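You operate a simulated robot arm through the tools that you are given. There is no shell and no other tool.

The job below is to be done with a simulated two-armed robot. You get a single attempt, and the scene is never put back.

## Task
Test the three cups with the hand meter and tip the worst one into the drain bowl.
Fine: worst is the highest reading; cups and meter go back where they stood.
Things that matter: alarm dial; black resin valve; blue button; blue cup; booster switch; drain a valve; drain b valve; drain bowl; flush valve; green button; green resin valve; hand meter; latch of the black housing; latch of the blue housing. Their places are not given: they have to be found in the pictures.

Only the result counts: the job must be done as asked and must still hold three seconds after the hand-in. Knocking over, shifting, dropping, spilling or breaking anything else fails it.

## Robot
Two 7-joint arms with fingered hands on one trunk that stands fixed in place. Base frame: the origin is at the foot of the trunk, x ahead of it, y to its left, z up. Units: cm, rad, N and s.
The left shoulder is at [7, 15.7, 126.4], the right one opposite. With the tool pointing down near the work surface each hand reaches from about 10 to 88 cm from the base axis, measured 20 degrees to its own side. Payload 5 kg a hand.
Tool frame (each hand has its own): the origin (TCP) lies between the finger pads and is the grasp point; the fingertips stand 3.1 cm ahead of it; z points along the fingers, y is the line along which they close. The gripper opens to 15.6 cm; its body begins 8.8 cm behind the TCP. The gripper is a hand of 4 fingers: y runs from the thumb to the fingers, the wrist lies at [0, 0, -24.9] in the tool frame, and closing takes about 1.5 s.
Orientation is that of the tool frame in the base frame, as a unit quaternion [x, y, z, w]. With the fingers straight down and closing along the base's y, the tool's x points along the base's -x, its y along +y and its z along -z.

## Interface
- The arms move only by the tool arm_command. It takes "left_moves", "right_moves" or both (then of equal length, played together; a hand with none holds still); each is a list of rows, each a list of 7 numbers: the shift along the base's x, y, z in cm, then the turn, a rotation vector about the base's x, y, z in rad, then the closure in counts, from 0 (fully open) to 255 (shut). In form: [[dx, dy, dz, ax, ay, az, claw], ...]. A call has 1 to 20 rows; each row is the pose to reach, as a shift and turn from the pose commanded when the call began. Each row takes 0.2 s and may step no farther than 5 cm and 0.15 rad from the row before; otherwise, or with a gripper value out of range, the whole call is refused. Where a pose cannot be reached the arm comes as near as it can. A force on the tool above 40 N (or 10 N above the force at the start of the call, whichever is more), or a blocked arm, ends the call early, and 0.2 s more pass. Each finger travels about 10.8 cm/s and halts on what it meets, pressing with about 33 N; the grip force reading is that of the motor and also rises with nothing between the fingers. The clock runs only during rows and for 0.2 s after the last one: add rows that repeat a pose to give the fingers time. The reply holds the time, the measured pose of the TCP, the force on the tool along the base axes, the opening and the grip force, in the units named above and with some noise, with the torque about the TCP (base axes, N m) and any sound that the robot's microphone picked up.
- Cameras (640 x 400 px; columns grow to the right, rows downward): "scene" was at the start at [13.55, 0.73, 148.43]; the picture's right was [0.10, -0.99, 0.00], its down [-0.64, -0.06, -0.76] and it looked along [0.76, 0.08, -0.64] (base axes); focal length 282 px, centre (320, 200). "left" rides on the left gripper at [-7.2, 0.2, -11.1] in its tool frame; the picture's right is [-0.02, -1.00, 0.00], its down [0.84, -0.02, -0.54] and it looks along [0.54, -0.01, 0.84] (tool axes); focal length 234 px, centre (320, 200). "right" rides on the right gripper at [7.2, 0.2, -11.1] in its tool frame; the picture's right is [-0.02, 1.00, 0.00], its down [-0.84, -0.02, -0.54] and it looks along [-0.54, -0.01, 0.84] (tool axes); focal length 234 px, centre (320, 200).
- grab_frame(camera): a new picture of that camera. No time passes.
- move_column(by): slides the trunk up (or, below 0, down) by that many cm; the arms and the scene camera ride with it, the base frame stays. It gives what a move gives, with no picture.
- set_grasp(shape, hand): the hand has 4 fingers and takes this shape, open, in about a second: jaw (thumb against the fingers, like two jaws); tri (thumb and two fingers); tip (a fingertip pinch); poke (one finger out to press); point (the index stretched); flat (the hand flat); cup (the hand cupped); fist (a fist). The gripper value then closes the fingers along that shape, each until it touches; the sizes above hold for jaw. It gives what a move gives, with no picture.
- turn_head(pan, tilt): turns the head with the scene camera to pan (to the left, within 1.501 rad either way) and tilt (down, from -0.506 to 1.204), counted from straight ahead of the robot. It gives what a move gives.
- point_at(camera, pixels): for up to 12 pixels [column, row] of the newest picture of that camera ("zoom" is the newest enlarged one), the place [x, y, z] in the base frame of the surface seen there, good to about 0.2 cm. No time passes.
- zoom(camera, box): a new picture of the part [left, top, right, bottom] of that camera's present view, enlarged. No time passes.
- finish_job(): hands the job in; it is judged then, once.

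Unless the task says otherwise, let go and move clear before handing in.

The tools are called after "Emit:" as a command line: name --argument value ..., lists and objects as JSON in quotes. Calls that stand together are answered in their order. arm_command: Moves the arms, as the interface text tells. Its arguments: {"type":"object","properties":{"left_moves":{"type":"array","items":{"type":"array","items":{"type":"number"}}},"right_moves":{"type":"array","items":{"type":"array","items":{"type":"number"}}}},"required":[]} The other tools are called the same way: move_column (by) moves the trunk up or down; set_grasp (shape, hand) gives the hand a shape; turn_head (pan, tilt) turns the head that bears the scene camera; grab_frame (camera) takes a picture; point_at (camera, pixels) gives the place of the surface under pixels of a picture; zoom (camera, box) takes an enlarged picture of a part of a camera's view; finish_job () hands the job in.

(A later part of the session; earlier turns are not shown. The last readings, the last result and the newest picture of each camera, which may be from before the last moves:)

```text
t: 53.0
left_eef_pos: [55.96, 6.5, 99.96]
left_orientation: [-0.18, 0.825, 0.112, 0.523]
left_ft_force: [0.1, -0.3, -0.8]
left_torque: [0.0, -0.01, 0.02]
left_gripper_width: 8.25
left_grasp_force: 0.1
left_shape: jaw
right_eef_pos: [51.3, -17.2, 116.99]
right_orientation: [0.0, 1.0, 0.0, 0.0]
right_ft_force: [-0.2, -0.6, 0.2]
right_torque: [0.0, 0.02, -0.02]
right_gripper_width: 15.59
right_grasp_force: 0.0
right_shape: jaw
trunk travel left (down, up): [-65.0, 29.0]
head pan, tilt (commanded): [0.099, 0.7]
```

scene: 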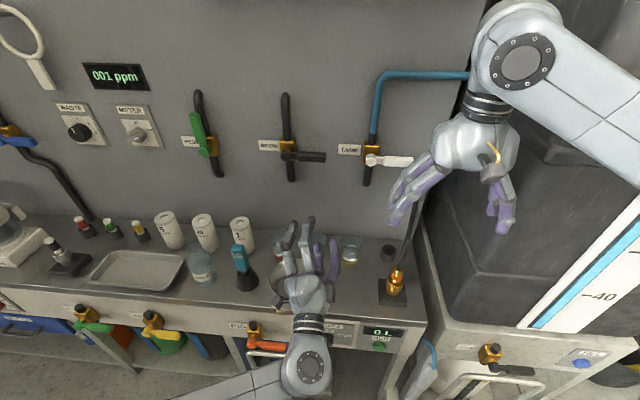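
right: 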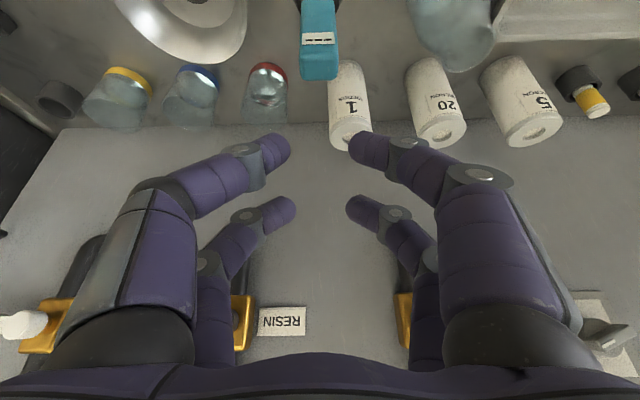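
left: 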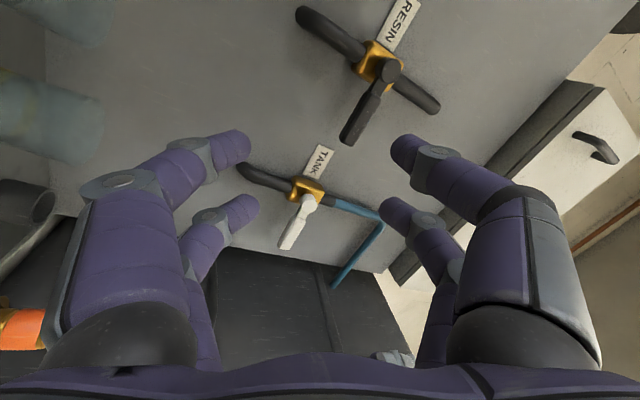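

Back at the 65°/25° pose. I now dry-run the planned pour pose: 45° pitch, 30° yaw over the bowl, then roll.

Emit:
arm_command --left_moves '[[0.3, 1.5, -1, -0.0537, 0.1032, 0.0288, 127], [0.6, 3, -2, -0.1074, 0.2065, 0.0577, 127], [1, 4.4, -3, -0.1611, 0.3097, 0.0865, 127], [1, 4.4, -3, -0.1611, 0.3097, 0.0865, 127]]'

Emit:
arm_command --left_moves '[[0, 0, 0, -0.1209, -0.0698, 0, 127], [0, 0, 0, -0.2418, -0.1396, 0, 127], [0, 0, 0, -0.3627, -0.2094, 0, 127], [0, 0, 0, -0.4836, -0.2792, 0, 127], [0, 0, 0, -0.6045, -0.349, 0, 127], [0, 0, 0, -0.7254, -0.4188, 0, 127], [0, 0, 0, -0.8463, -0.4886, 0, 127], [0, 0, 0, -0.9672, -0.5584, 0, 127], [0, 0, 0, -1.0881, -0.6282, 0, 127], [0, 0, 0, -1.209, -0.698, 0, 127], [0, 0, 0, -1.3299, -0.7678, 0, 127], [0, 0, 0, -1.4508, -0.8376, 0, 127], [0, 0, 0, -1.5717, -0.9074, 0, 127], [0, 0, 0, -1.6926, -0.9772, 0, 127], [0, 0, 0, -1.8136, -1.047, 0, 127]]'

Emit:
grab_frame --camera "scene"

Emit:
zoom --camera "scene" --box '[200, 200, 400, 330]'

```text
t: 54.0
left_eef_pos: [56.96, 10.98, 96.94]
left_orientation: [-0.238, 0.893, 0.094, 0.37]
left_ft_force: [0.1, 0.4, 0.8]
left_torque: [0.03, 0.02, -0.02]
left_gripper_width: 7.87
left_grasp_force: 0.0
left_shape: jaw
right_eef_pos: [51.38, -17.12, 116.96]
right_orientation: [0.001, 1.0, 0.0, 0.0]
right_ft_force: [-0.4, -0.3, 0.4]
right_torque: [0.0, 0.02, -0.01]
right_gripper_width: 15.59
right_grasp_force: 0.2
right_shape: jaw
trunk travel left (down, up): [-65.0, 29.0]
head pan, tilt (commanded): [0.099, 0.7]
```

```text
t: 57.2
left_eef_pos: [56.82, 10.67, 97.06]
left_orientation: [0.436, -0.357, 0.727, -0.391]
left_ft_force: [-0.4, 0.8, -0.7]
left_torque: [0.0, -0.02, 0.0]
left_gripper_width: 7.88
left_grasp_force: 0.0
left_shape: jaw
right_eef_pos: [51.19, -17.09, 116.84]
right_orientation: [0.0, 1.0, 0.001, 0.0]
right_ft_force: [-0.6, 0.7, 0.2]
right_torque: [0.01, 0.03, 0.01]
right_gripper_width: 15.58
right_grasp_force: 0.0
right_shape: jaw
trunk travel left (down, up): [-65.0, 29.0]
head pan, tilt (commanded): [0.099, 0.7]
```

```text
taken
```

scene: 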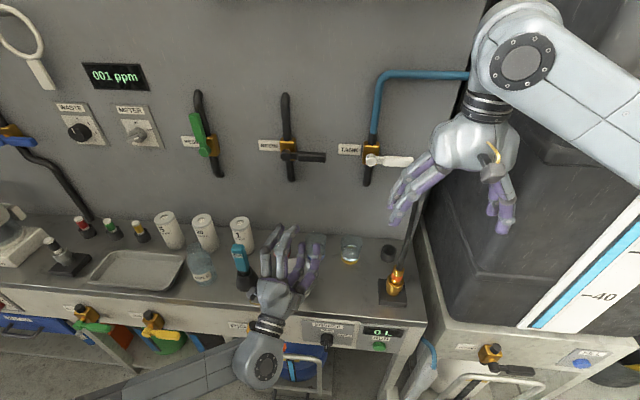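

```text
3.08 times, centred on (300, 265) of scene
```

zoom: 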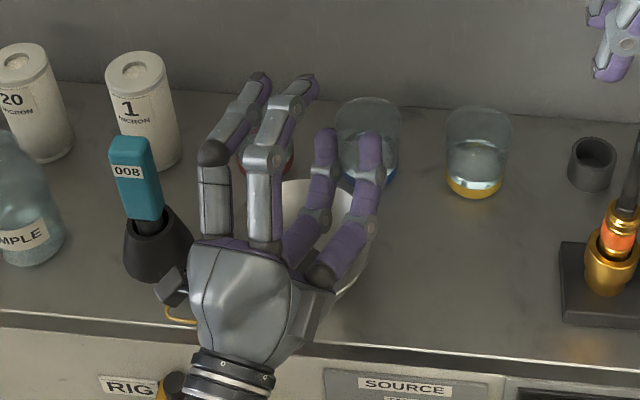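

The pour pose is reachable. I measure how near the hand's camera box (left at zoom (172,285)) and palm come to the meter and bowl in this pose.

Emit:
point_at --camera "zoom" --pixels '[[172, 280], [165, 295], [185, 275], [220, 270], [260, 290], [310, 310], [235, 330], [345, 270], [320, 275], [210, 340], [280, 240], [370, 150]]'

```text
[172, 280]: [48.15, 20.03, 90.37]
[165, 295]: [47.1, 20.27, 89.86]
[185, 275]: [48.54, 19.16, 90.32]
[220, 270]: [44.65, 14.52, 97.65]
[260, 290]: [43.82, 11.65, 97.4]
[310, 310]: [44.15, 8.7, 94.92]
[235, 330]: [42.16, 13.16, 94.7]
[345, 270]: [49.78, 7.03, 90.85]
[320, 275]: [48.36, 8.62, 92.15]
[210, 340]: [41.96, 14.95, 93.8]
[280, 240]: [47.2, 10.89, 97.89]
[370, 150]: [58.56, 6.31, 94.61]
```

Everything clears (palm stays in front of the bench edge, camera box at (48,20)). I unroll and then swing to the blue cup with 45° pitch and zero yaw, hovering above it.

Emit:
arm_command --left_moves '[[0, 0, 0, 0.1209, 0.0698, 0, 127], [0, 0, 0, 0.2418, 0.1396, 0, 127], [0, 0, 0, 0.3627, 0.2094, 0, 127], [0, 0, 0, 0.4836, 0.2792, 0, 127], [0, 0, 0, 0.6045, 0.349, 0, 127], [0, 0, 0, 0.7254, 0.4188, 0, 127], [0, 0, 0, 0.8463, 0.4886, 0, 127], [0, 0, 0, 0.9672, 0.5584, 0, 127], [0, 0, 0, 1.0881, 0.6282, 0, 127], [0, 0, 0, 1.209, 0.698, 0, 127], [0, 0, 0, 1.3299, 0.7678, 0, 127], [0, 0, 0, 1.4508, 0.8376, 0, 127], [0, 0, 0, 1.5717, 0.9074, 0, 127], [0, 0, 0, 1.6926, 0.9772, 0, 127], [0, 0, 0, 1.8136, 1.047, 0, 127]]'

Emit:
arm_command --left_moves '[[3, -0.7, 0, 0, 0, -0.131, 127], [6, -1.4, 0, 0, 0, -0.262, 127], [9, -2.1, 0, 0, 0, -0.393, 127], [12, -2.8, 0, 0, 0, -0.5236, 127], [13, -3.1, 0, 0, 0, -0.5236, 127], [13, -3.1, 0, 0, 0, -0.5236, 127]]'

Emit:
grab_frame --camera "left"

Emit:
zoom --camera "scene" --box '[220, 180, 420, 310]'

```text
t: 60.4
left_eef_pos: [57.0, 10.81, 97.05]
left_orientation: [-0.238, 0.893, 0.095, 0.369]
left_ft_force: [0.2, -0.6, -0.7]
left_torque: [0.0, -0.01, 0.03]
left_gripper_width: 7.87
left_grasp_force: 0.0
left_shape: jaw
right_eef_pos: [51.21, -17.15, 116.89]
right_orientation: [0.0, 1.0, 0.0, -0.001]
right_ft_force: [0.2, 0.0, 0.0]
right_torque: [-0.01, -0.01, -0.01]
right_gripper_width: 15.61
right_grasp_force: 0.0
right_shape: jaw
trunk travel left (down, up): [-65.0, 29.0]
head pan, tilt (commanded): [0.099, 0.7]
```

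```text
t: 61.8
left_eef_pos: [69.94, 7.85, 96.95]
left_orientation: [0.001, 0.925, -0.006, 0.38]
left_ft_force: [-0.1, 0.1, 1.2]
left_torque: [-0.04, 0.02, -0.02]
left_gripper_width: 7.85
left_grasp_force: 0.0
left_shape: jaw
right_eef_pos: [51.26, -16.97, 116.97]
right_orientation: [0.0, 1.0, -0.001, 0.0]
right_ft_force: [0.0, 0.0, -0.8]
right_torque: [-0.01, -0.01, -0.01]
right_gripper_width: 15.6
right_grasp_force: 0.0
right_shape: jaw
trunk travel left (down, up): [-65.0, 29.0]
head pan, tilt (commanded): [0.099, 0.7]
```

```text
taken
```

left: 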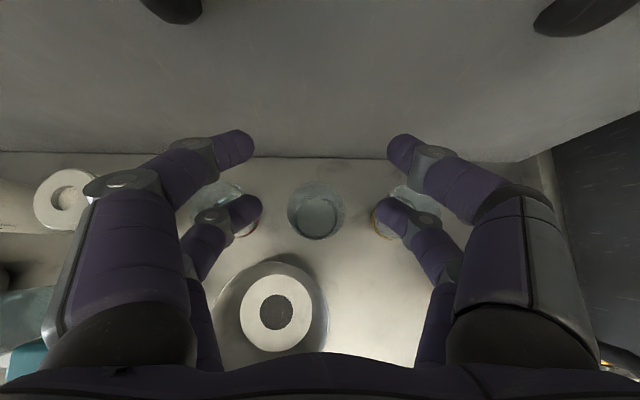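

```text
3.08 times, centred on (320, 245) of scene
```

zoom: 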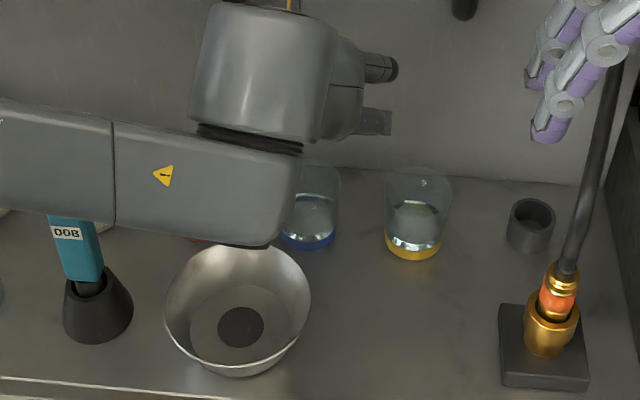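

The blue cup rim is centred at (316,212) in the left view, matching a cup centre of (71.6, 7.85) and the TCP at (69.9,7.85). I descend vertically to just above the rim and check.

Emit:
arm_command --left_moves '[[0, 0, -3, 0, 0, 0, 127], [0, 0, -6, 0, 0, 0, 127], [0, 0, -8.5, 0, 0, 0, 127], [0, 0, -8.5, 0, 0, 0, 127]]'

Emit:
grab_frame --camera "left"

Emit:
zoom --camera "left" --box '[190, 110, 450, 310]'

Emit:
zoom --camera "right" --box '[160, 0, 640, 300]'

```text
t: 62.8
left_eef_pos: [69.92, 7.86, 88.65]
left_orientation: [0.001, 0.924, -0.005, 0.382]
left_ft_force: [0.1, 0.1, -0.2]
left_torque: [-0.02, -0.04, 0.01]
left_gripper_width: 7.88
left_grasp_force: 0.0
left_shape: jaw
right_eef_pos: [51.27, -17.08, 116.91]
right_orientation: [0.0, 1.0, 0.0, 0.0]
right_ft_force: [-0.6, -0.6, -0.2]
right_torque: [0.03, 0.06, 0.02]
right_gripper_width: 15.59
right_grasp_force: 0.1
right_shape: jaw
trunk travel left (down, up): [-65.0, 29.0]
head pan, tilt (commanded): [0.099, 0.7]
```

```text
taken
```

left: 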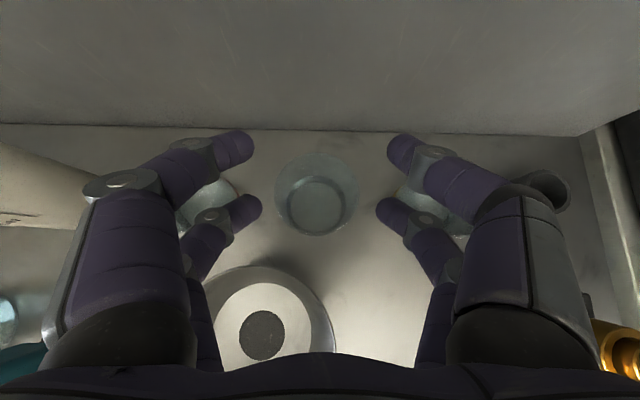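

```text
2.00 times, centred on (320, 210) of left
```

zoom: 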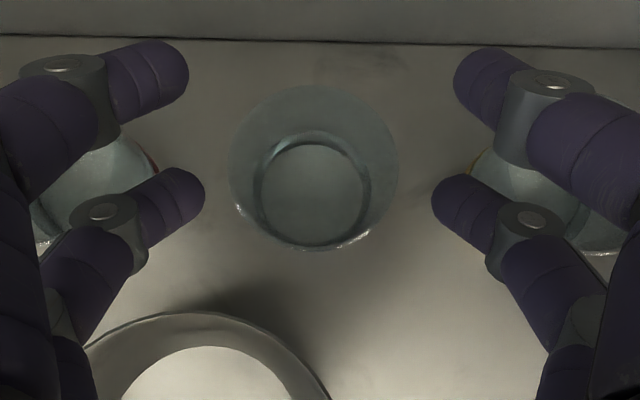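

```text
1.33 times, centred on (400, 150) of right
```

zoom: 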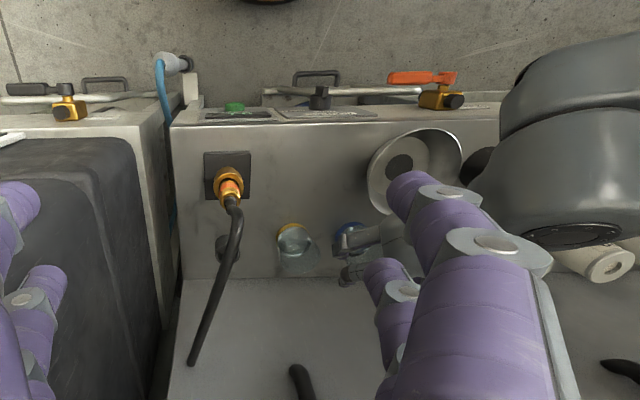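

The cup sits centred between the four fingertips. I continue down to grip height (TCP z≈82) slowly.

Emit:
arm_command --left_moves '[[0, 0, -1.5, 0, 0, 0, 127], [0, 0, -3, 0, 0, 0, 127], [0, 0, -4.5, 0, 0, 0, 127], [0, 0, -5.6, 0, 0, 0, 127], [0, 0, -6.5, 0, 0, 0, 127], [0, 0, -6.5, 0, 0, 0, 127]]'

Emit:
grab_frame --camera "left"

Emit:
zoom --camera "right" --box '[320, 80, 480, 240]'

Emit:
zoom --camera "scene" --box '[240, 190, 400, 300]'

```text
t: 64.2
left_eef_pos: [70.01, 7.82, 81.9]
left_orientation: [0.003, 0.924, -0.006, 0.383]
left_ft_force: [0.1, -0.6, 1.0]
left_torque: [0.0, -0.03, -0.02]
left_gripper_width: 7.84
left_grasp_force: 0.0
left_shape: jaw
right_eef_pos: [51.28, -17.03, 116.85]
right_orientation: [0.001, 1.0, -0.001, 0.0]
right_ft_force: [0.4, -0.2, -0.3]
right_torque: [0.0, 0.01, 0.0]
right_gripper_width: 15.6
right_grasp_force: 0.0
right_shape: jaw
trunk travel left (down, up): [-65.0, 29.0]
head pan, tilt (commanded): [0.099, 0.7]
```

```text
taken
```

left: 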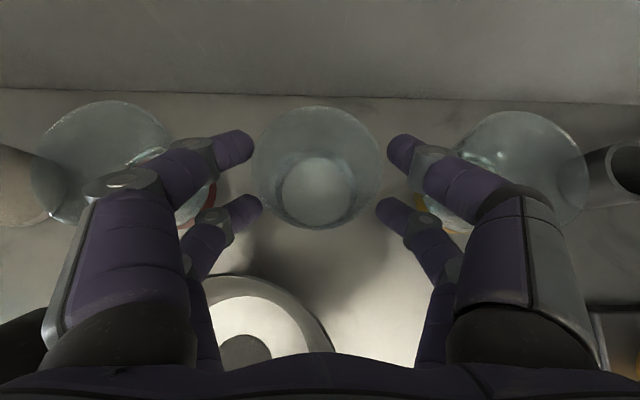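

```text
2.50 times, centred on (400, 160) of right
```

zoom: 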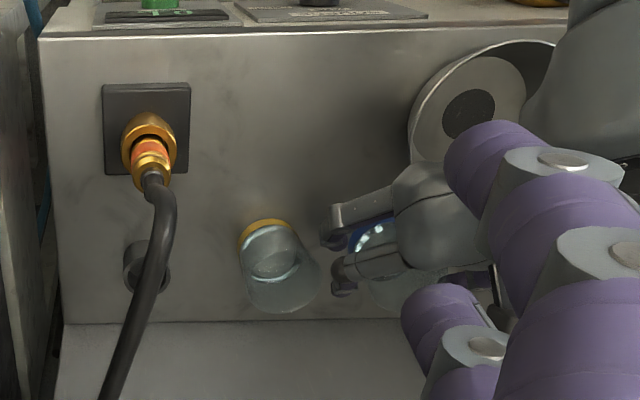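

```text
3.64 times, centred on (320, 245) of scene
```

zoom: 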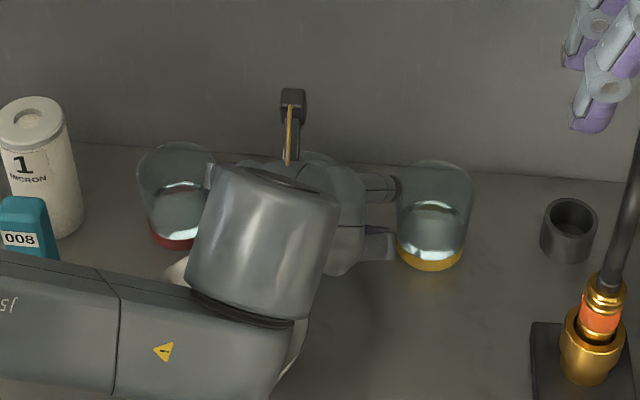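

No contact so far. The right-hand finger joints look near the yellow cup in the scene zoom (395,187), so I check their positions before closing.

Emit:
point_at --camera "zoom" --pixels '[[393, 187], [380, 185], [392, 245], [375, 240], [400, 245], [405, 180], [300, 155], [210, 175], [292, 100], [360, 200]]'

Emit:
point_at --camera "left" --pixels '[[250, 150], [258, 207], [212, 145], [212, 218], [165, 175], [190, 260], [390, 150], [382, 207], [428, 150], [425, 222], [455, 260], [480, 190]]'

```text
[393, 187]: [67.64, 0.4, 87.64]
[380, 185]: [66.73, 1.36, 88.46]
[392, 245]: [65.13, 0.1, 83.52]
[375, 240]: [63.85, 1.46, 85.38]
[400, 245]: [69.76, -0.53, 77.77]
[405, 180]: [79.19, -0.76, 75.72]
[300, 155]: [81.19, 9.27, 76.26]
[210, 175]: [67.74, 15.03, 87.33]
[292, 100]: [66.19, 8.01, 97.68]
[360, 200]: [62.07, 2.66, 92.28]
```

```text
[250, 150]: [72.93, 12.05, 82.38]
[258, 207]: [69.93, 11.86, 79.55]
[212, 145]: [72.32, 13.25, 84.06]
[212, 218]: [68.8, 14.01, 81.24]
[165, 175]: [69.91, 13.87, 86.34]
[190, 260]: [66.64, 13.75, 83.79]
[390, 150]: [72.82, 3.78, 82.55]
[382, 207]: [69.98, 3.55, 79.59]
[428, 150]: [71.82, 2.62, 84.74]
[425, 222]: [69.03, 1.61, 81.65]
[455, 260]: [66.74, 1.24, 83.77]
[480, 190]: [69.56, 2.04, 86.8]
```

All fingers are at least 1 cm clear of the red and yellow cups. I close gradually and watch the grip force.

Emit:
arm_command --left_moves '[[0, 0, 0, 0, 0, 0, 140], [0, 0, 0, 0, 0, 0, 150], [0, 0, 0, 0, 0, 0, 158], [0, 0, 0, 0, 0, 0, 165], [0, 0, 0, 0, 0, 0, 172], [0, 0, 0, 0, 0, 0, 172], [0, 0, 0, 0, 0, 0, 172]]'

Emit:
grab_frame --camera "left"

```text
t: 65.8
left_eef_pos: [70.02, 7.86, 82.15]
left_orientation: [0.001, 0.925, -0.005, 0.381]
left_ft_force: [-1.0, -0.2, -0.4]
left_torque: [0.01, 0.03, 0.0]
left_gripper_width: 4.78
left_grasp_force: 33.4
left_shape: jaw
right_eef_pos: [51.18, -17.14, 117.0]
right_orientation: [0.0, 1.0, 0.0, 0.0]
right_ft_force: [0.0, 0.2, -0.3]
right_torque: [0.01, -0.02, 0.0]
right_gripper_width: 15.57
right_grasp_force: 0.2
right_shape: jaw
trunk travel left (down, up): [-65.0, 29.0]
head pan, tilt (commanded): [0.099, 0.7]
```

```text
taken
```

left: 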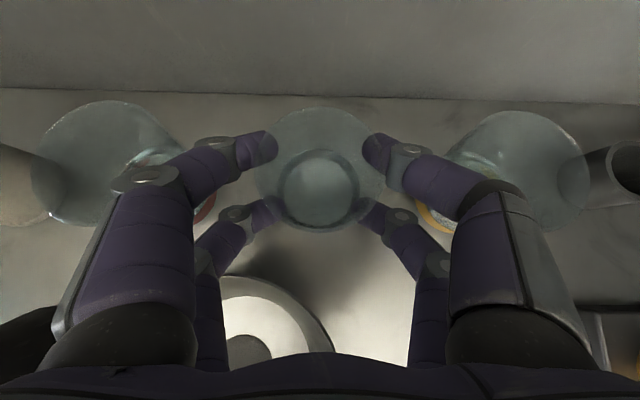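

Grip force is 33 N at 4.78 cm, narrower than expected for this cup, and the far tips (278,148)/(362,148) appear to overlap the rim. I look closely before lifting.

Emit:
zoom --camera "left" --box '[230, 90, 410, 250]'

Emit:
point_at --camera "left" --pixels '[[272, 145], [275, 152], [265, 140], [272, 205], [268, 212], [368, 145], [364, 152], [366, 205], [320, 110], [320, 232], [260, 180], [383, 180]]'

Emit:
zoom --camera "right" --box '[360, 140, 460, 220]'

```text
2.50 times, centred on (320, 170) of left
```

zoom: 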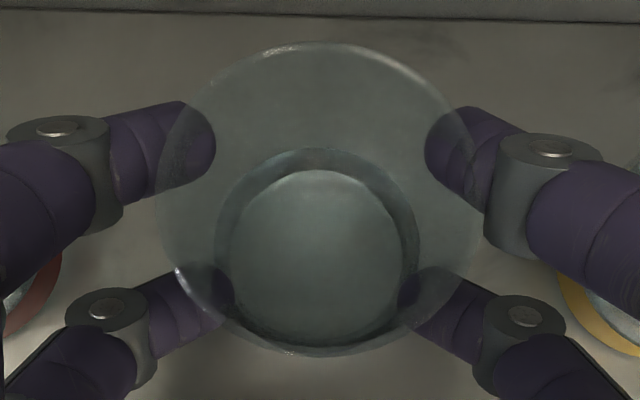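

```text
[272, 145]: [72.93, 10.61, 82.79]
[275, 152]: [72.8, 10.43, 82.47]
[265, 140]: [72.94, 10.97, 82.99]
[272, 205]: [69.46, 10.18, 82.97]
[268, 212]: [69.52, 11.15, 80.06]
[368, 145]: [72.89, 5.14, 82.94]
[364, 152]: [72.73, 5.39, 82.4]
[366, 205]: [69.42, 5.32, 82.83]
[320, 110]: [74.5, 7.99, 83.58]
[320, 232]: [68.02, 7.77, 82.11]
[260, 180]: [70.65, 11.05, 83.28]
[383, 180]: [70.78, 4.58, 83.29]
```

```text
5.00 times, centred on (410, 180) of right
```

zoom: 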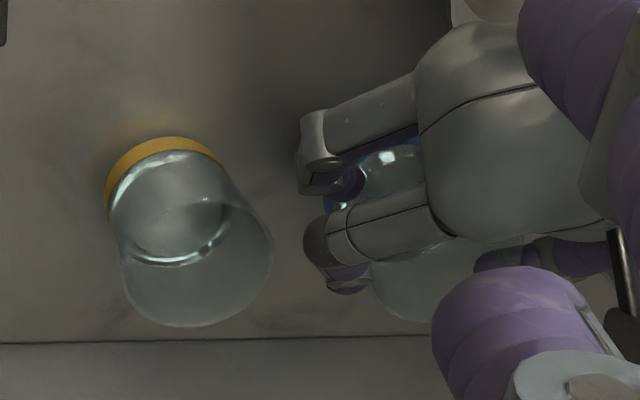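

The tips are just under the rim, pressing on the outside wall (seen through the glass), both rows in contact. I firm the grip and lift slowly by 1.5 cm to test.

Emit:
arm_command --left_moves '[[0, 0, 0, 0, 0, 0, 185], [0, 0, 0, 0, 0, 0, 200], [0, 0, 0, 0, 0, 0, 200], [0, 0, 0.3, 0, 0, 0, 200], [0, 0, 0.7, 0, 0, 0, 200], [0, 0, 1.1, 0, 0, 0, 200], [0, 0, 1.5, 0, 0, 0, 200], [0, 0, 1.5, 0, 0, 0, 200]]'

Emit:
grab_frame --camera "left"

Emit:
zoom --camera "right" --box '[300, 100, 460, 220]'

```text
t: 67.6
left_eef_pos: [69.89, 7.79, 83.54]
left_orientation: [0.0, 0.925, -0.005, 0.381]
left_ft_force: [-0.3, -0.5, -0.5]
left_torque: [0.0, 0.01, -0.01]
left_gripper_width: 4.73
left_grasp_force: 33.0
left_shape: jaw
right_eef_pos: [51.35, -17.21, 116.99]
right_orientation: [0.0, 1.0, 0.0, 0.0]
right_ft_force: [0.1, 0.8, -0.4]
right_torque: [0.05, 0.06, -0.05]
right_gripper_width: 15.61
right_grasp_force: 0.1
right_shape: jaw
trunk travel left (down, up): [-65.0, 29.0]
head pan, tilt (commanded): [0.099, 0.7]
```

```text
taken
```

left: 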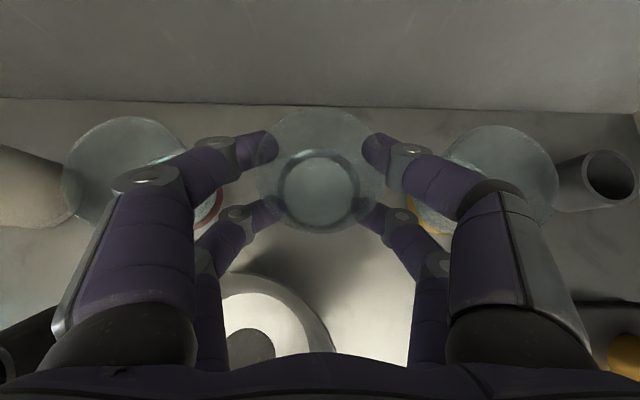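

```text
3.33 times, centred on (380, 160) of right
```

zoom: 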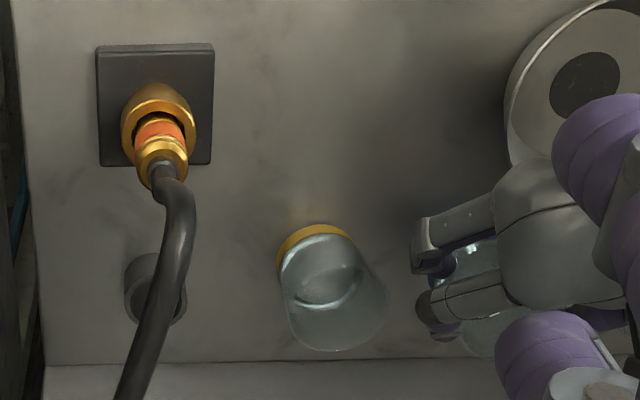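

The cup moves with the hand (unchanged in the left view while the background shifted). I lift it to z≈92 and carry it over the bowl while yawing 30°, keeping it upright.

Emit:
arm_command --left_moves '[[0, 0, 1.2, 0, 0, 0, 200], [0, 0, 3, 0, 0, 0, 200], [0, 0, 5, 0, 0, 0, 200], [0, 0, 7, 0, 0, 0, 200], [0, 0, 8.5, 0, 0, 0, 200], [-1.5, 0.4, 8.5, 0, 0, 0.06, 200], [-3.5, 1, 8.5, 0, 0, 0.15, 200], [-5.5, 1.6, 8.5, 0, 0, 0.24, 200], [-7.5, 2.1, 8.5, 0, 0, 0.33, 200], [-9.5, 2.7, 8.5, 0, 0, 0.42, 200], [-11.2, 3.2, 8.5, 0, 0, 0.49, 200], [-12.1, 3.4, 8.5, 0, 0, 0.5236, 200], [-12.1, 3.4, 8.5, 0, 0, 0.5236, 200]]'

Emit:
grab_frame --camera "left"

Emit:
grab_frame --camera "scene"

Emit:
grab_frame --camera "right"

```text
t: 70.4
left_eef_pos: [57.84, 11.17, 91.95]
left_orientation: [-0.238, 0.893, 0.094, 0.369]
left_ft_force: [0.4, 0.1, -0.8]
left_torque: [-0.01, 0.04, 0.01]
left_gripper_width: 4.73
left_grasp_force: 33.4
left_shape: jaw
right_eef_pos: [51.25, -17.21, 117.03]
right_orientation: [0.0, 1.0, -0.001, 0.001]
right_ft_force: [0.0, 0.6, -1.1]
right_torque: [-0.03, 0.02, -0.03]
right_gripper_width: 15.6
right_grasp_force: 0.0
right_shape: jaw
trunk travel left (down, up): [-65.0, 29.0]
head pan, tilt (commanded): [0.099, 0.7]
```

```text
taken
```

left: 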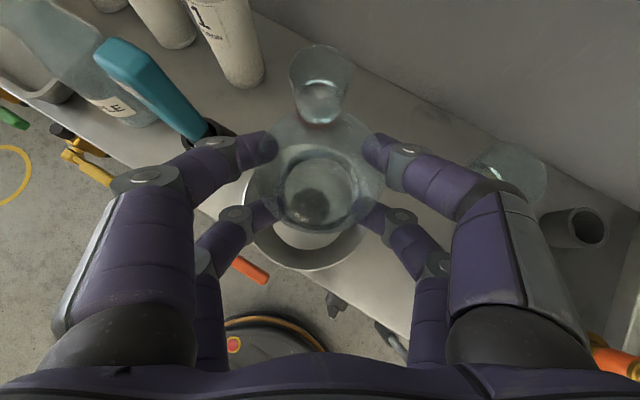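

```text
taken
```

scene: 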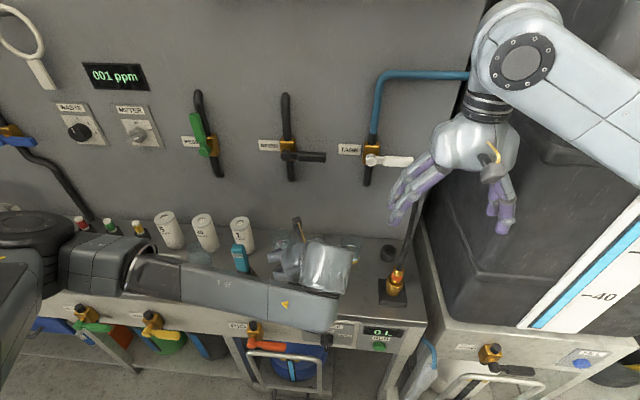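

```text
taken
```

right: 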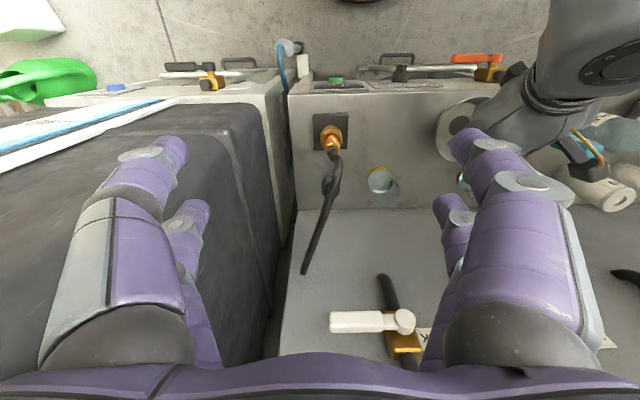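

Cup upright over the bowl, grip unchanged. I check the left forearm's height above the bench items before rolling.

Emit:
point_at --camera "scene" --pixels '[[240, 295], [180, 290], [110, 265], [30, 240], [300, 310], [320, 265], [240, 258], [310, 240], [200, 255], [20, 300]]'

Emit:
zoom --camera "left" --box '[220, 90, 420, 280]'

```text
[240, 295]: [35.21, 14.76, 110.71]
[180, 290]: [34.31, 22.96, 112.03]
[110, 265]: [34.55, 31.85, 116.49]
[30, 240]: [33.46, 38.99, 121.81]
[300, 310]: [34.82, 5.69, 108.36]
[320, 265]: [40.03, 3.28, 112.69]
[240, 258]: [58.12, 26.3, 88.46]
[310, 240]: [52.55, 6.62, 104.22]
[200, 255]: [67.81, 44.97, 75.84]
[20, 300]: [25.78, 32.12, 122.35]
```

```text
2.11 times, centred on (320, 185) of left
```

zoom: 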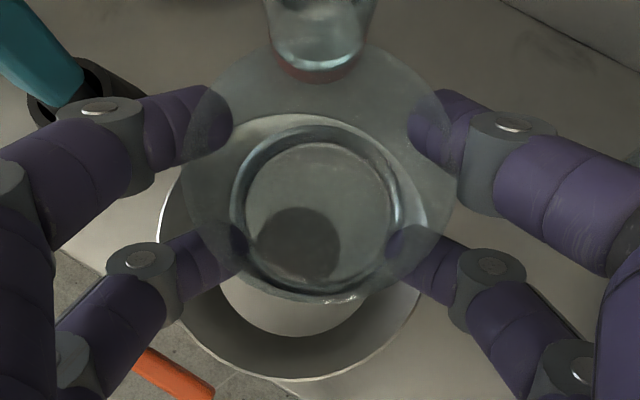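

The forearm is at z≈110, well clear, and the bowl is visible through the cup. I roll the first ~45° (below the spill angle) and check.

Emit:
arm_command --left_moves '[[0, 0, 0, -0.0866, -0.05, 0, 200], [0, 0, 0, -0.1732, -0.1, 0, 200], [0, 0, 0, -0.2598, -0.15, 0, 200], [0, 0, 0, -0.3464, -0.2, 0, 200], [0, 0, 0, -0.433, -0.25, 0, 200], [0, 0, -0.3, -0.5196, -0.3, 0, 200], [0, 0, -0.6, -0.6062, -0.35, 0, 200], [0, 0, -0.8, -0.6755, -0.39, 0, 200]]'

Emit:
grab_frame --camera "left"

Emit:
zoom --camera "scene" --box '[210, 190, 390, 310]'

```text
t: 72.2
left_eef_pos: [57.76, 11.24, 91.42]
left_orientation: [-0.36, 0.786, -0.254, 0.434]
left_ft_force: [0.2, 0.6, -0.9]
left_torque: [-0.02, 0.03, -0.02]
left_gripper_width: 4.72
left_grasp_force: 33.0
left_shape: jaw
right_eef_pos: [51.32, -17.08, 116.9]
right_orientation: [0.001, 1.0, 0.0, 0.0]
right_ft_force: [1.0, 0.4, 0.4]
right_torque: [0.01, 0.02, 0.01]
right_gripper_width: 15.59
right_grasp_force: 0.0
right_shape: jaw
trunk travel left (down, up): [-65.0, 29.0]
head pan, tilt (commanded): [0.099, 0.7]
```

```text
taken
```

left: 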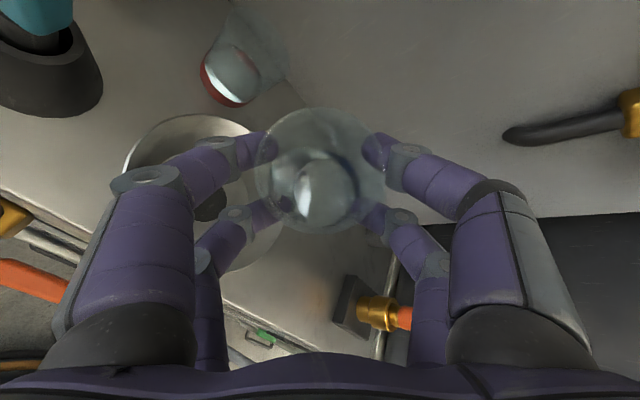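

```text
3.33 times, centred on (300, 250) of scene
```

zoom: 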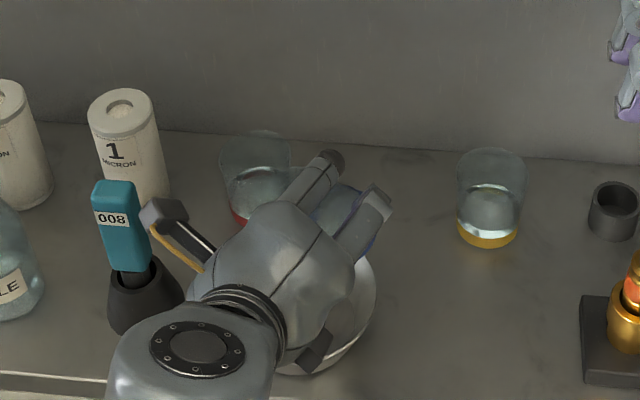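

At 45° nothing has spilled and the camera box stays well away from the meter. I continue rolling slowly to about 100° so the liquid runs into the bowl.

Emit:
arm_command --left_moves '[[0, 0, 0, -0.052, -0.03, 0, 200], [0, 0, 0, -0.104, -0.06, 0, 200], [0, 0, 0, -0.156, -0.09, 0, 200], [0, 0, 0, -0.208, -0.12, 0, 200], [0, 0, 0, -0.26, -0.15, 0, 200], [0, 0, 0, -0.312, -0.18, 0, 200], [0, 0, 0, -0.364, -0.21, 0, 200], [0, 0, 0, -0.416, -0.24, 0, 200], [0, 0, 0, -0.468, -0.27, 0, 200], [0, 0, 0, -0.52, -0.3, 0, 200], [0, 0, 0, -0.572, -0.33, 0, 200], [0, 0, 0, -0.624, -0.36, 0, 200], [0, 0, 0, -0.676, -0.39, 0, 200], [0, 0, 0, -0.728, -0.42, 0, 200], [0, 0, 0, -0.78, -0.45, 0, 200], [0, 0, 0, -0.832, -0.48, 0, 200]]'

Emit:
grab_frame --camera "left"

Emit:
zoom --camera "scene" --box '[210, 190, 390, 310]'

Emit:
grab_frame --camera "right"

```text
t: 75.6
left_eef_pos: [57.85, 11.21, 91.18]
left_orientation: [0.434, -0.496, 0.622, -0.422]
left_ft_force: [0.6, -0.5, -0.7]
left_torque: [0.01, 0.01, 0.03]
left_gripper_width: 4.69
left_grasp_force: 33.1
left_shape: jaw
right_eef_pos: [51.15, -17.16, 117.11]
right_orientation: [0.0, 1.0, 0.0, 0.0]
right_ft_force: [0.1, 0.1, -0.8]
right_torque: [-0.03, 0.01, 0.0]
right_gripper_width: 15.58
right_grasp_force: 0.1
right_shape: jaw
trunk travel left (down, up): [-65.0, 29.0]
head pan, tilt (commanded): [0.099, 0.7]
```

```text
taken
```

left: 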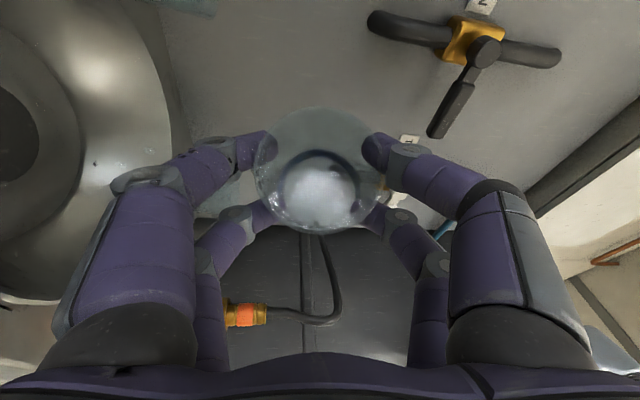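

```text
3.33 times, centred on (300, 250) of scene
```

zoom: 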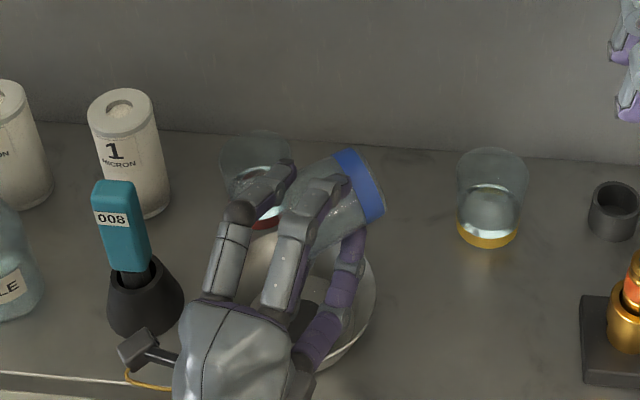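

```text
taken
```

right: 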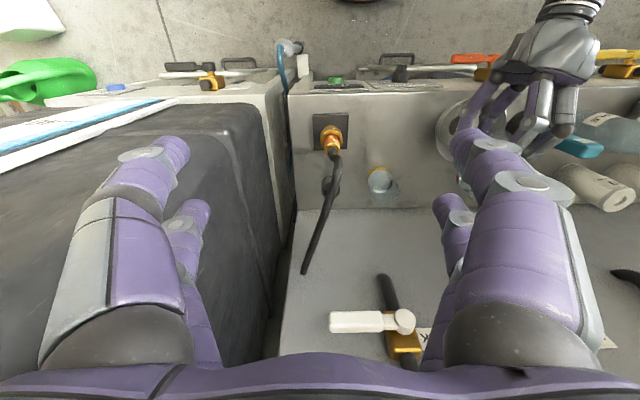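

The cup is at ~100° and droplets show on the bowl's inside. I continue to about 126° and wait for it to drain.

Emit:
arm_command --left_moves '[[0, 0, 0, -0.052, -0.03, 0, 200], [0, 0, 0, -0.104, -0.06, 0, 200], [0, 0, 0, -0.156, -0.09, 0, 200], [0, 0, 0, -0.208, -0.12, 0, 200], [0, 0, 0, -0.26, -0.15, 0, 200], [0, 0, 0, -0.312, -0.18, 0, 200], [0, 0, 0, -0.364, -0.21, 0, 200], [0, 0, 0, -0.3897, -0.225, 0, 200], [0, 0, 0, -0.3897, -0.225, 0, 200], [0, 0, 0, -0.3897, -0.225, 0, 200], [0, 0, 0, -0.3897, -0.225, 0, 200], [0, 0, 0, -0.3897, -0.225, 0, 200], [0, 0, 0, -0.3897, -0.225, 0, 200], [0, 0, 0, -0.3897, -0.225, 0, 200], [0, 0, 0, -0.3897, -0.225, 0, 200], [0, 0, 0, -0.3897, -0.225, 0, 200]]'

Emit:
grab_frame --camera "left"

Emit:
zoom --camera "left" --box '[220, 90, 420, 250]'

Emit:
zoom --camera "scene" --box '[240, 220, 360, 310]'

```text
t: 79.0
left_eef_pos: [57.91, 11.26, 91.12]
left_orientation: [0.436, -0.318, 0.751, -0.382]
left_ft_force: [-0.6, 0.4, 0.2]
left_torque: [-0.01, 0.02, -0.01]
left_gripper_width: 4.71
left_grasp_force: 32.5
left_shape: jaw
right_eef_pos: [51.16, -17.09, 117.02]
right_orientation: [0.0, 1.0, -0.001, 0.0]
right_ft_force: [-0.1, 0.7, -0.2]
right_torque: [0.01, 0.04, 0.0]
right_gripper_width: 15.59
right_grasp_force: 0.1
right_shape: jaw
trunk travel left (down, up): [-65.0, 29.0]
head pan, tilt (commanded): [0.099, 0.7]
```

```text
taken
```

left: 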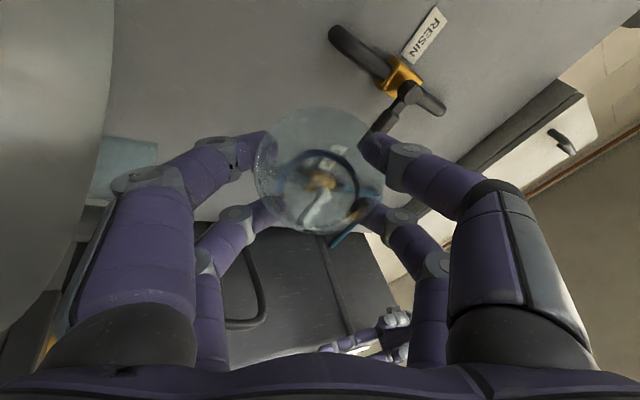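

```text
2.50 times, centred on (320, 170) of left
```

zoom: 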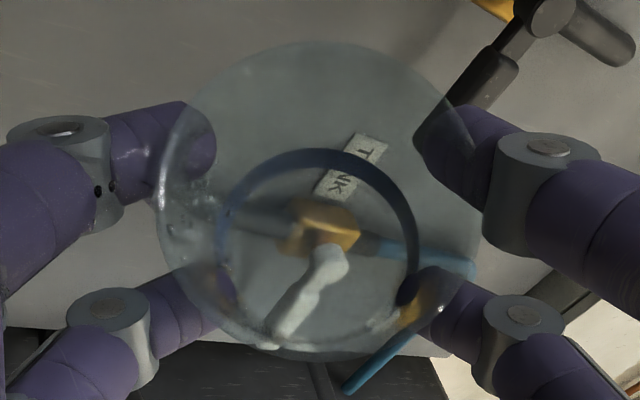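

```text
4.44 times, centred on (300, 265) of scene
```

zoom: 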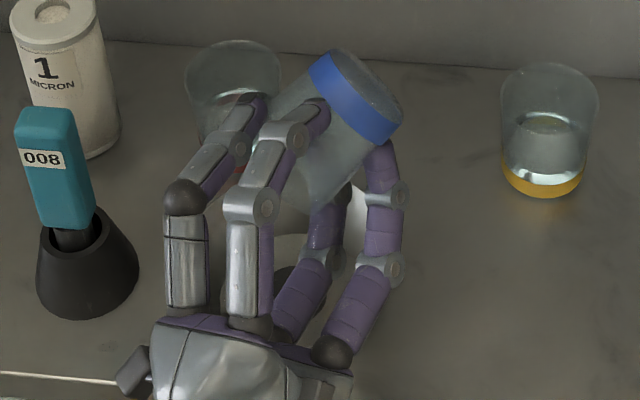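

The cup looks empty apart from some droplets near the low rim (180,230 in the zoom). I tilt a little further to ~143° and wait for the last drops.

Emit:
arm_command --left_moves '[[0, 0, 0, -0.0693, -0.04, 0, 200], [0, 0.2, 0, -0.1386, -0.08, 0, 200], [-0.2, 0.4, 0, -0.2078, -0.12, 0, 200], [-0.3, 0.6, 0, -0.2598, -0.15, 0, 200], [-0.3, 0.6, 0, -0.2598, -0.15, 0, 200], [-0.3, 0.6, 0, -0.2598, -0.15, 0, 200], [-0.3, 0.6, 0, -0.2598, -0.15, 0, 200], [-0.3, 0.6, 0, -0.2598, -0.15, 0, 200], [-0.3, 0.6, 0, -0.2598, -0.15, 0, 200], [-0.3, 0.6, 0, -0.2598, -0.15, 0, 200], [-0.3, 0.6, 0, -0.2598, -0.15, 0, 200], [-0.3, 0.6, 0, -0.2598, -0.15, 0, 200], [-0.3, 0.6, 0, -0.2598, -0.15, 0, 200], [-0.3, 0.6, 0, -0.2598, -0.15, 0, 200], [-0.3, 0.6, 0, -0.2598, -0.15, 0, 200], [-0.3, 0.6, 0, -0.2598, -0.15, 0, 200]]'

Emit:
zoom --camera "left" --box '[220, 90, 420, 250]'

Emit:
grab_frame --camera "left"

Emit:
zoom --camera "scene" --box '[240, 220, 360, 310]'

```text
t: 82.4
left_eef_pos: [57.51, 11.86, 91.14]
left_orientation: [0.425, -0.187, 0.816, -0.345]
left_ft_force: [-0.7, -0.5, 0.3]
left_torque: [0.0, 0.03, -0.04]
left_gripper_width: 4.71
left_grasp_force: 33.7
left_shape: jaw
right_eef_pos: [51.26, -17.17, 116.95]
right_orientation: [0.0, 1.0, 0.0, 0.001]
right_ft_force: [0.2, 0.0, -0.8]
right_torque: [-0.02, -0.03, -0.02]
right_gripper_width: 15.6
right_grasp_force: 0.1
right_shape: jaw
trunk travel left (down, up): [-65.0, 29.0]
head pan, tilt (commanded): [0.099, 0.7]
```

```text
2.50 times, centred on (320, 170) of left
```

zoom: 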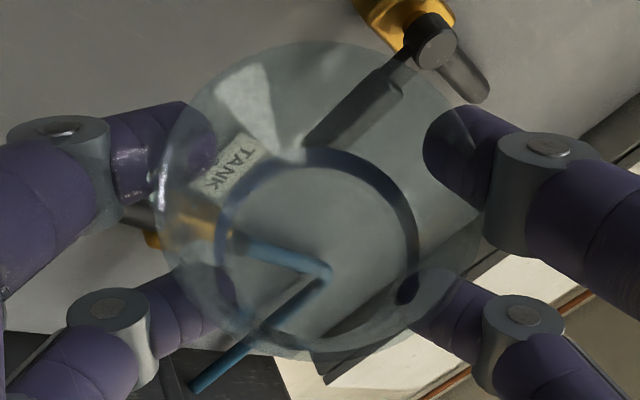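

```text
taken
```

left: 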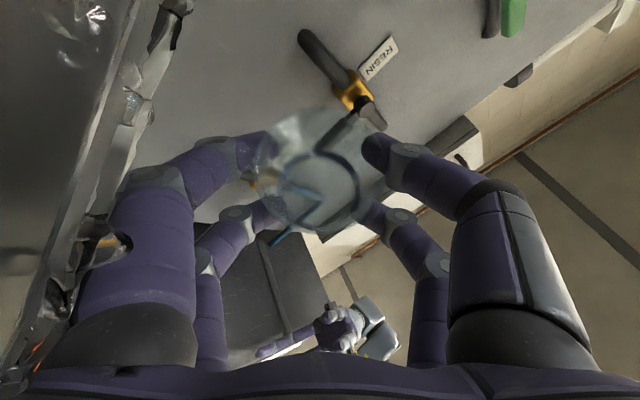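

```text
4.44 times, centred on (300, 265) of scene
```

zoom: 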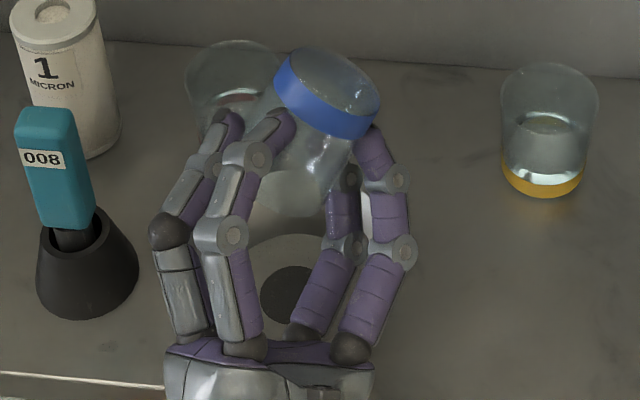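

The cup is drained: no liquid visible in it at ~143°. The left camera sits close beside the bowl rim now, so I roll back upright while rising a little.

Emit:
arm_command --left_moves '[[0, 0, 0.5, 0.1078, 0.0623, 0, 200], [0, 0, 1, 0.2157, 0.1245, 0, 200], [0, 0, 1.5, 0.3235, 0.1868, 0, 200], [0, 0, 2, 0.4314, 0.2491, 0, 200], [0, 0, 2, 0.5392, 0.3113, 0, 200], [0, 0, 2, 0.6471, 0.3736, 0, 200], [0, 0, 2, 0.7549, 0.4359, 0, 200], [0, 0, 2, 0.8628, 0.4981, 0, 200], [0, 0, 2, 0.9706, 0.5604, 0, 200], [0, 0, 2, 1.0785, 0.6227, 0, 200], [0, 0, 2, 1.1863, 0.6849, 0, 200], [0, 0, 2, 1.2942, 0.7472, 0, 200], [0, 0, 2, 1.402, 0.8095, 0, 200], [0, 0, 2, 1.5099, 0.8717, 0, 200], [0, 0, 2, 1.6177, 0.934, 0, 200], [0, 0, 2, 1.7255, 0.9963, 0, 200], [0, 0, 2, 1.8334, 1.0585, 0, 200], [0, 0, 2, 1.9412, 1.1208, 0, 200], [0, 0, 2, 2.0491, 1.1831, 0, 200], [0, 0, 2, 2.1569, 1.2453, 0, 200]]'

Emit:
grab_frame --camera "left"

Emit:
grab_frame --camera "scene"

Emit:
zoom --camera "scene" --box '[220, 200, 400, 320]'

```text
t: 86.6
left_eef_pos: [57.63, 11.72, 93.21]
left_orientation: [-0.237, 0.894, 0.096, 0.369]
left_ft_force: [-0.7, 0.2, -0.8]
left_torque: [-0.02, 0.02, -0.02]
left_gripper_width: 4.64
left_grasp_force: 32.8
left_shape: jaw
right_eef_pos: [51.4, -17.2, 116.91]
right_orientation: [0.001, 1.0, 0.0, -0.001]
right_ft_force: [-0.1, -0.1, 0.3]
right_torque: [-0.02, 0.04, -0.02]
right_gripper_width: 15.6
right_grasp_force: 0.1
right_shape: jaw
trunk travel left (down, up): [-65.0, 29.0]
head pan, tilt (commanded): [0.099, 0.7]
```

```text
taken
```

left: 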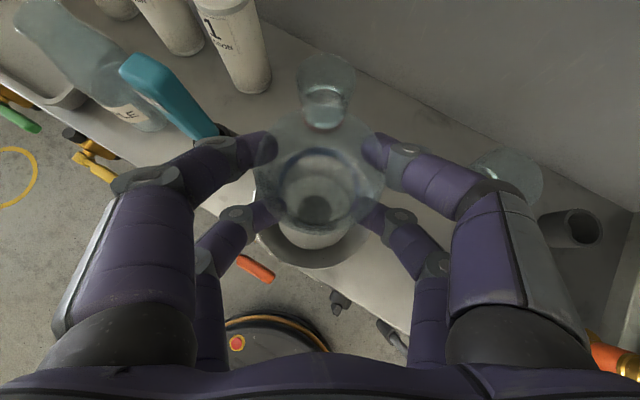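

```text
taken
```

scene: 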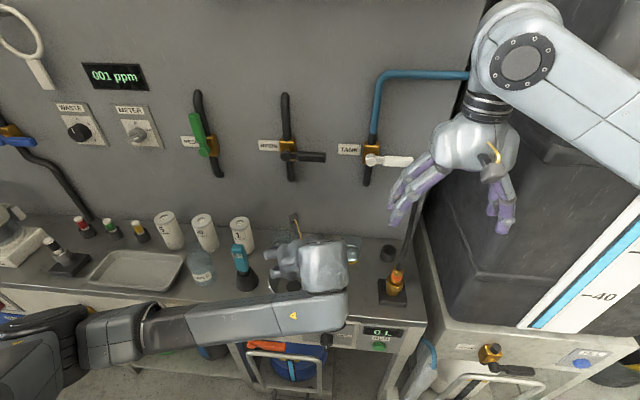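

```text
3.33 times, centred on (310, 260) of scene
```

zoom: 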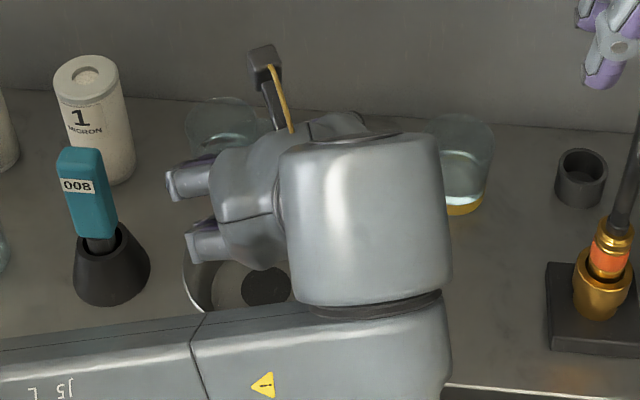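

Upright again and the cup still sits the same in the grip. I zoom to confirm it is empty and the bench is dry.

Emit:
zoom --camera "left" --box '[220, 90, 420, 280]'

Emit:
zoom --camera "scene" --box '[200, 250, 340, 330]'

Emit:
zoom --camera "right" --box '[380, 60, 640, 220]'

```text
2.11 times, centred on (320, 185) of left
```

zoom: 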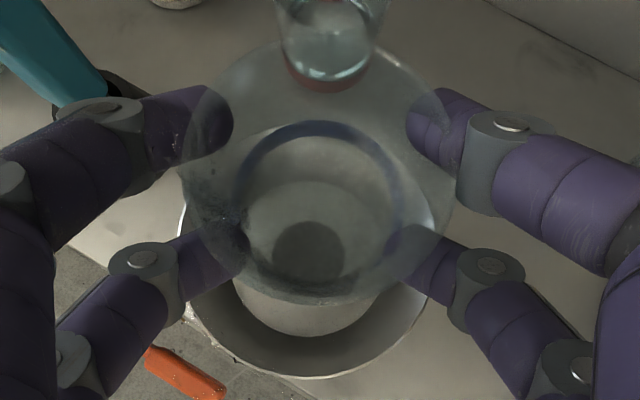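

```text
4.57 times, centred on (270, 290) of scene
```

zoom: 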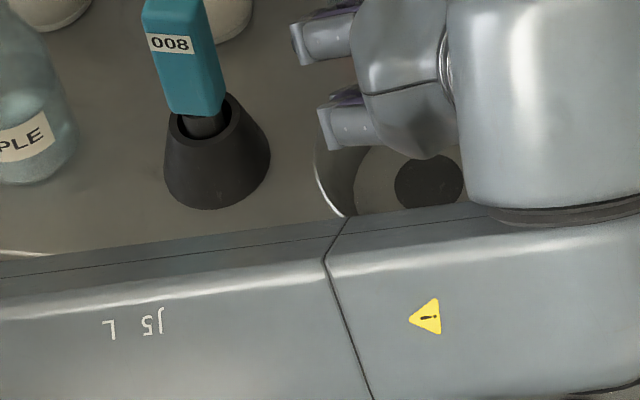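

```text
2.46 times, centred on (510, 140) of right
```

zoom: 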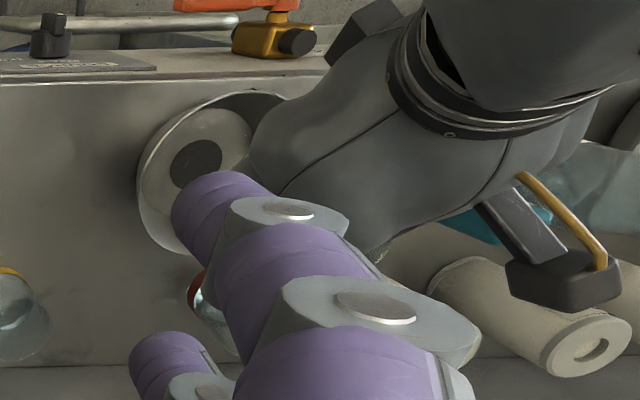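

The cup is empty. I carry it back along the same path to above its original spot, undoing the 30° yaw.

Emit:
arm_command --left_moves '[[1.5, -0.5, 0, 0, 0, -0.06, 200], [3.5, -1.1, 0, 0, 0, -0.15, 200], [5.5, -1.8, 0, 0, 0, -0.24, 200], [7.5, -2.4, 0, 0, 0, -0.33, 200], [9.5, -3.1, 0, 0, 0, -0.42, 200], [11.2, -3.6, 0, 0, 0, -0.48, 200], [12.4, -4.0, 0, 0, 0, -0.5236, 200], [12.4, -4.0, -2, 0, 0, -0.5236, 200], [12.4, -4.0, -4, 0, 0, -0.5236, 200], [12.4, -4.0, -4, 0, 0, -0.5236, 200]]'

Emit:
grab_frame --camera "left"

Emit:
zoom --camera "scene" --box '[220, 200, 400, 320]'

```text
t: 88.8
left_eef_pos: [70.01, 7.8, 89.23]
left_orientation: [0.001, 0.924, -0.005, 0.382]
left_ft_force: [-0.2, 0.4, -0.6]
left_torque: [-0.01, 0.03, -0.02]
left_gripper_width: 4.64
left_grasp_force: 32.8
left_shape: jaw
right_eef_pos: [51.17, -17.02, 116.92]
right_orientation: [0.0, 1.0, 0.001, 0.0]
right_ft_force: [0.1, -0.5, -0.7]
right_torque: [0.02, 0.0, -0.01]
right_gripper_width: 15.61
right_grasp_force: 0.2
right_shape: jaw
trunk travel left (down, up): [-65.0, 29.0]
head pan, tilt (commanded): [0.099, 0.7]
```

```text
taken
```

left: 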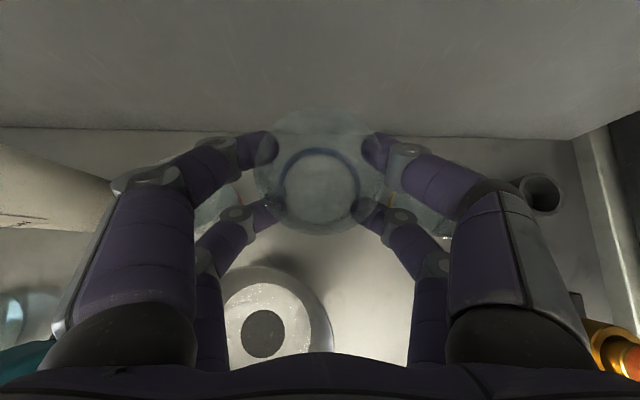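

```text
3.33 times, centred on (310, 260) of scene
```

zoom: 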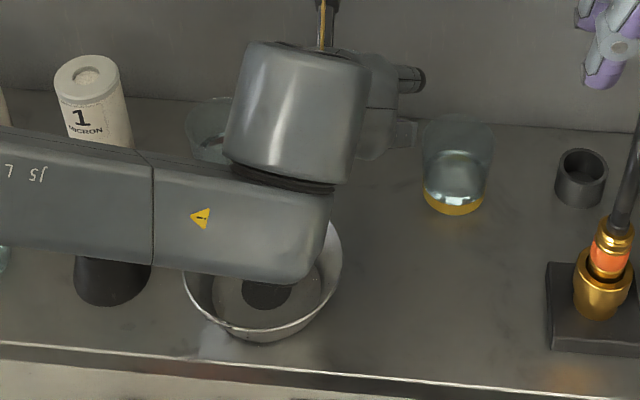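

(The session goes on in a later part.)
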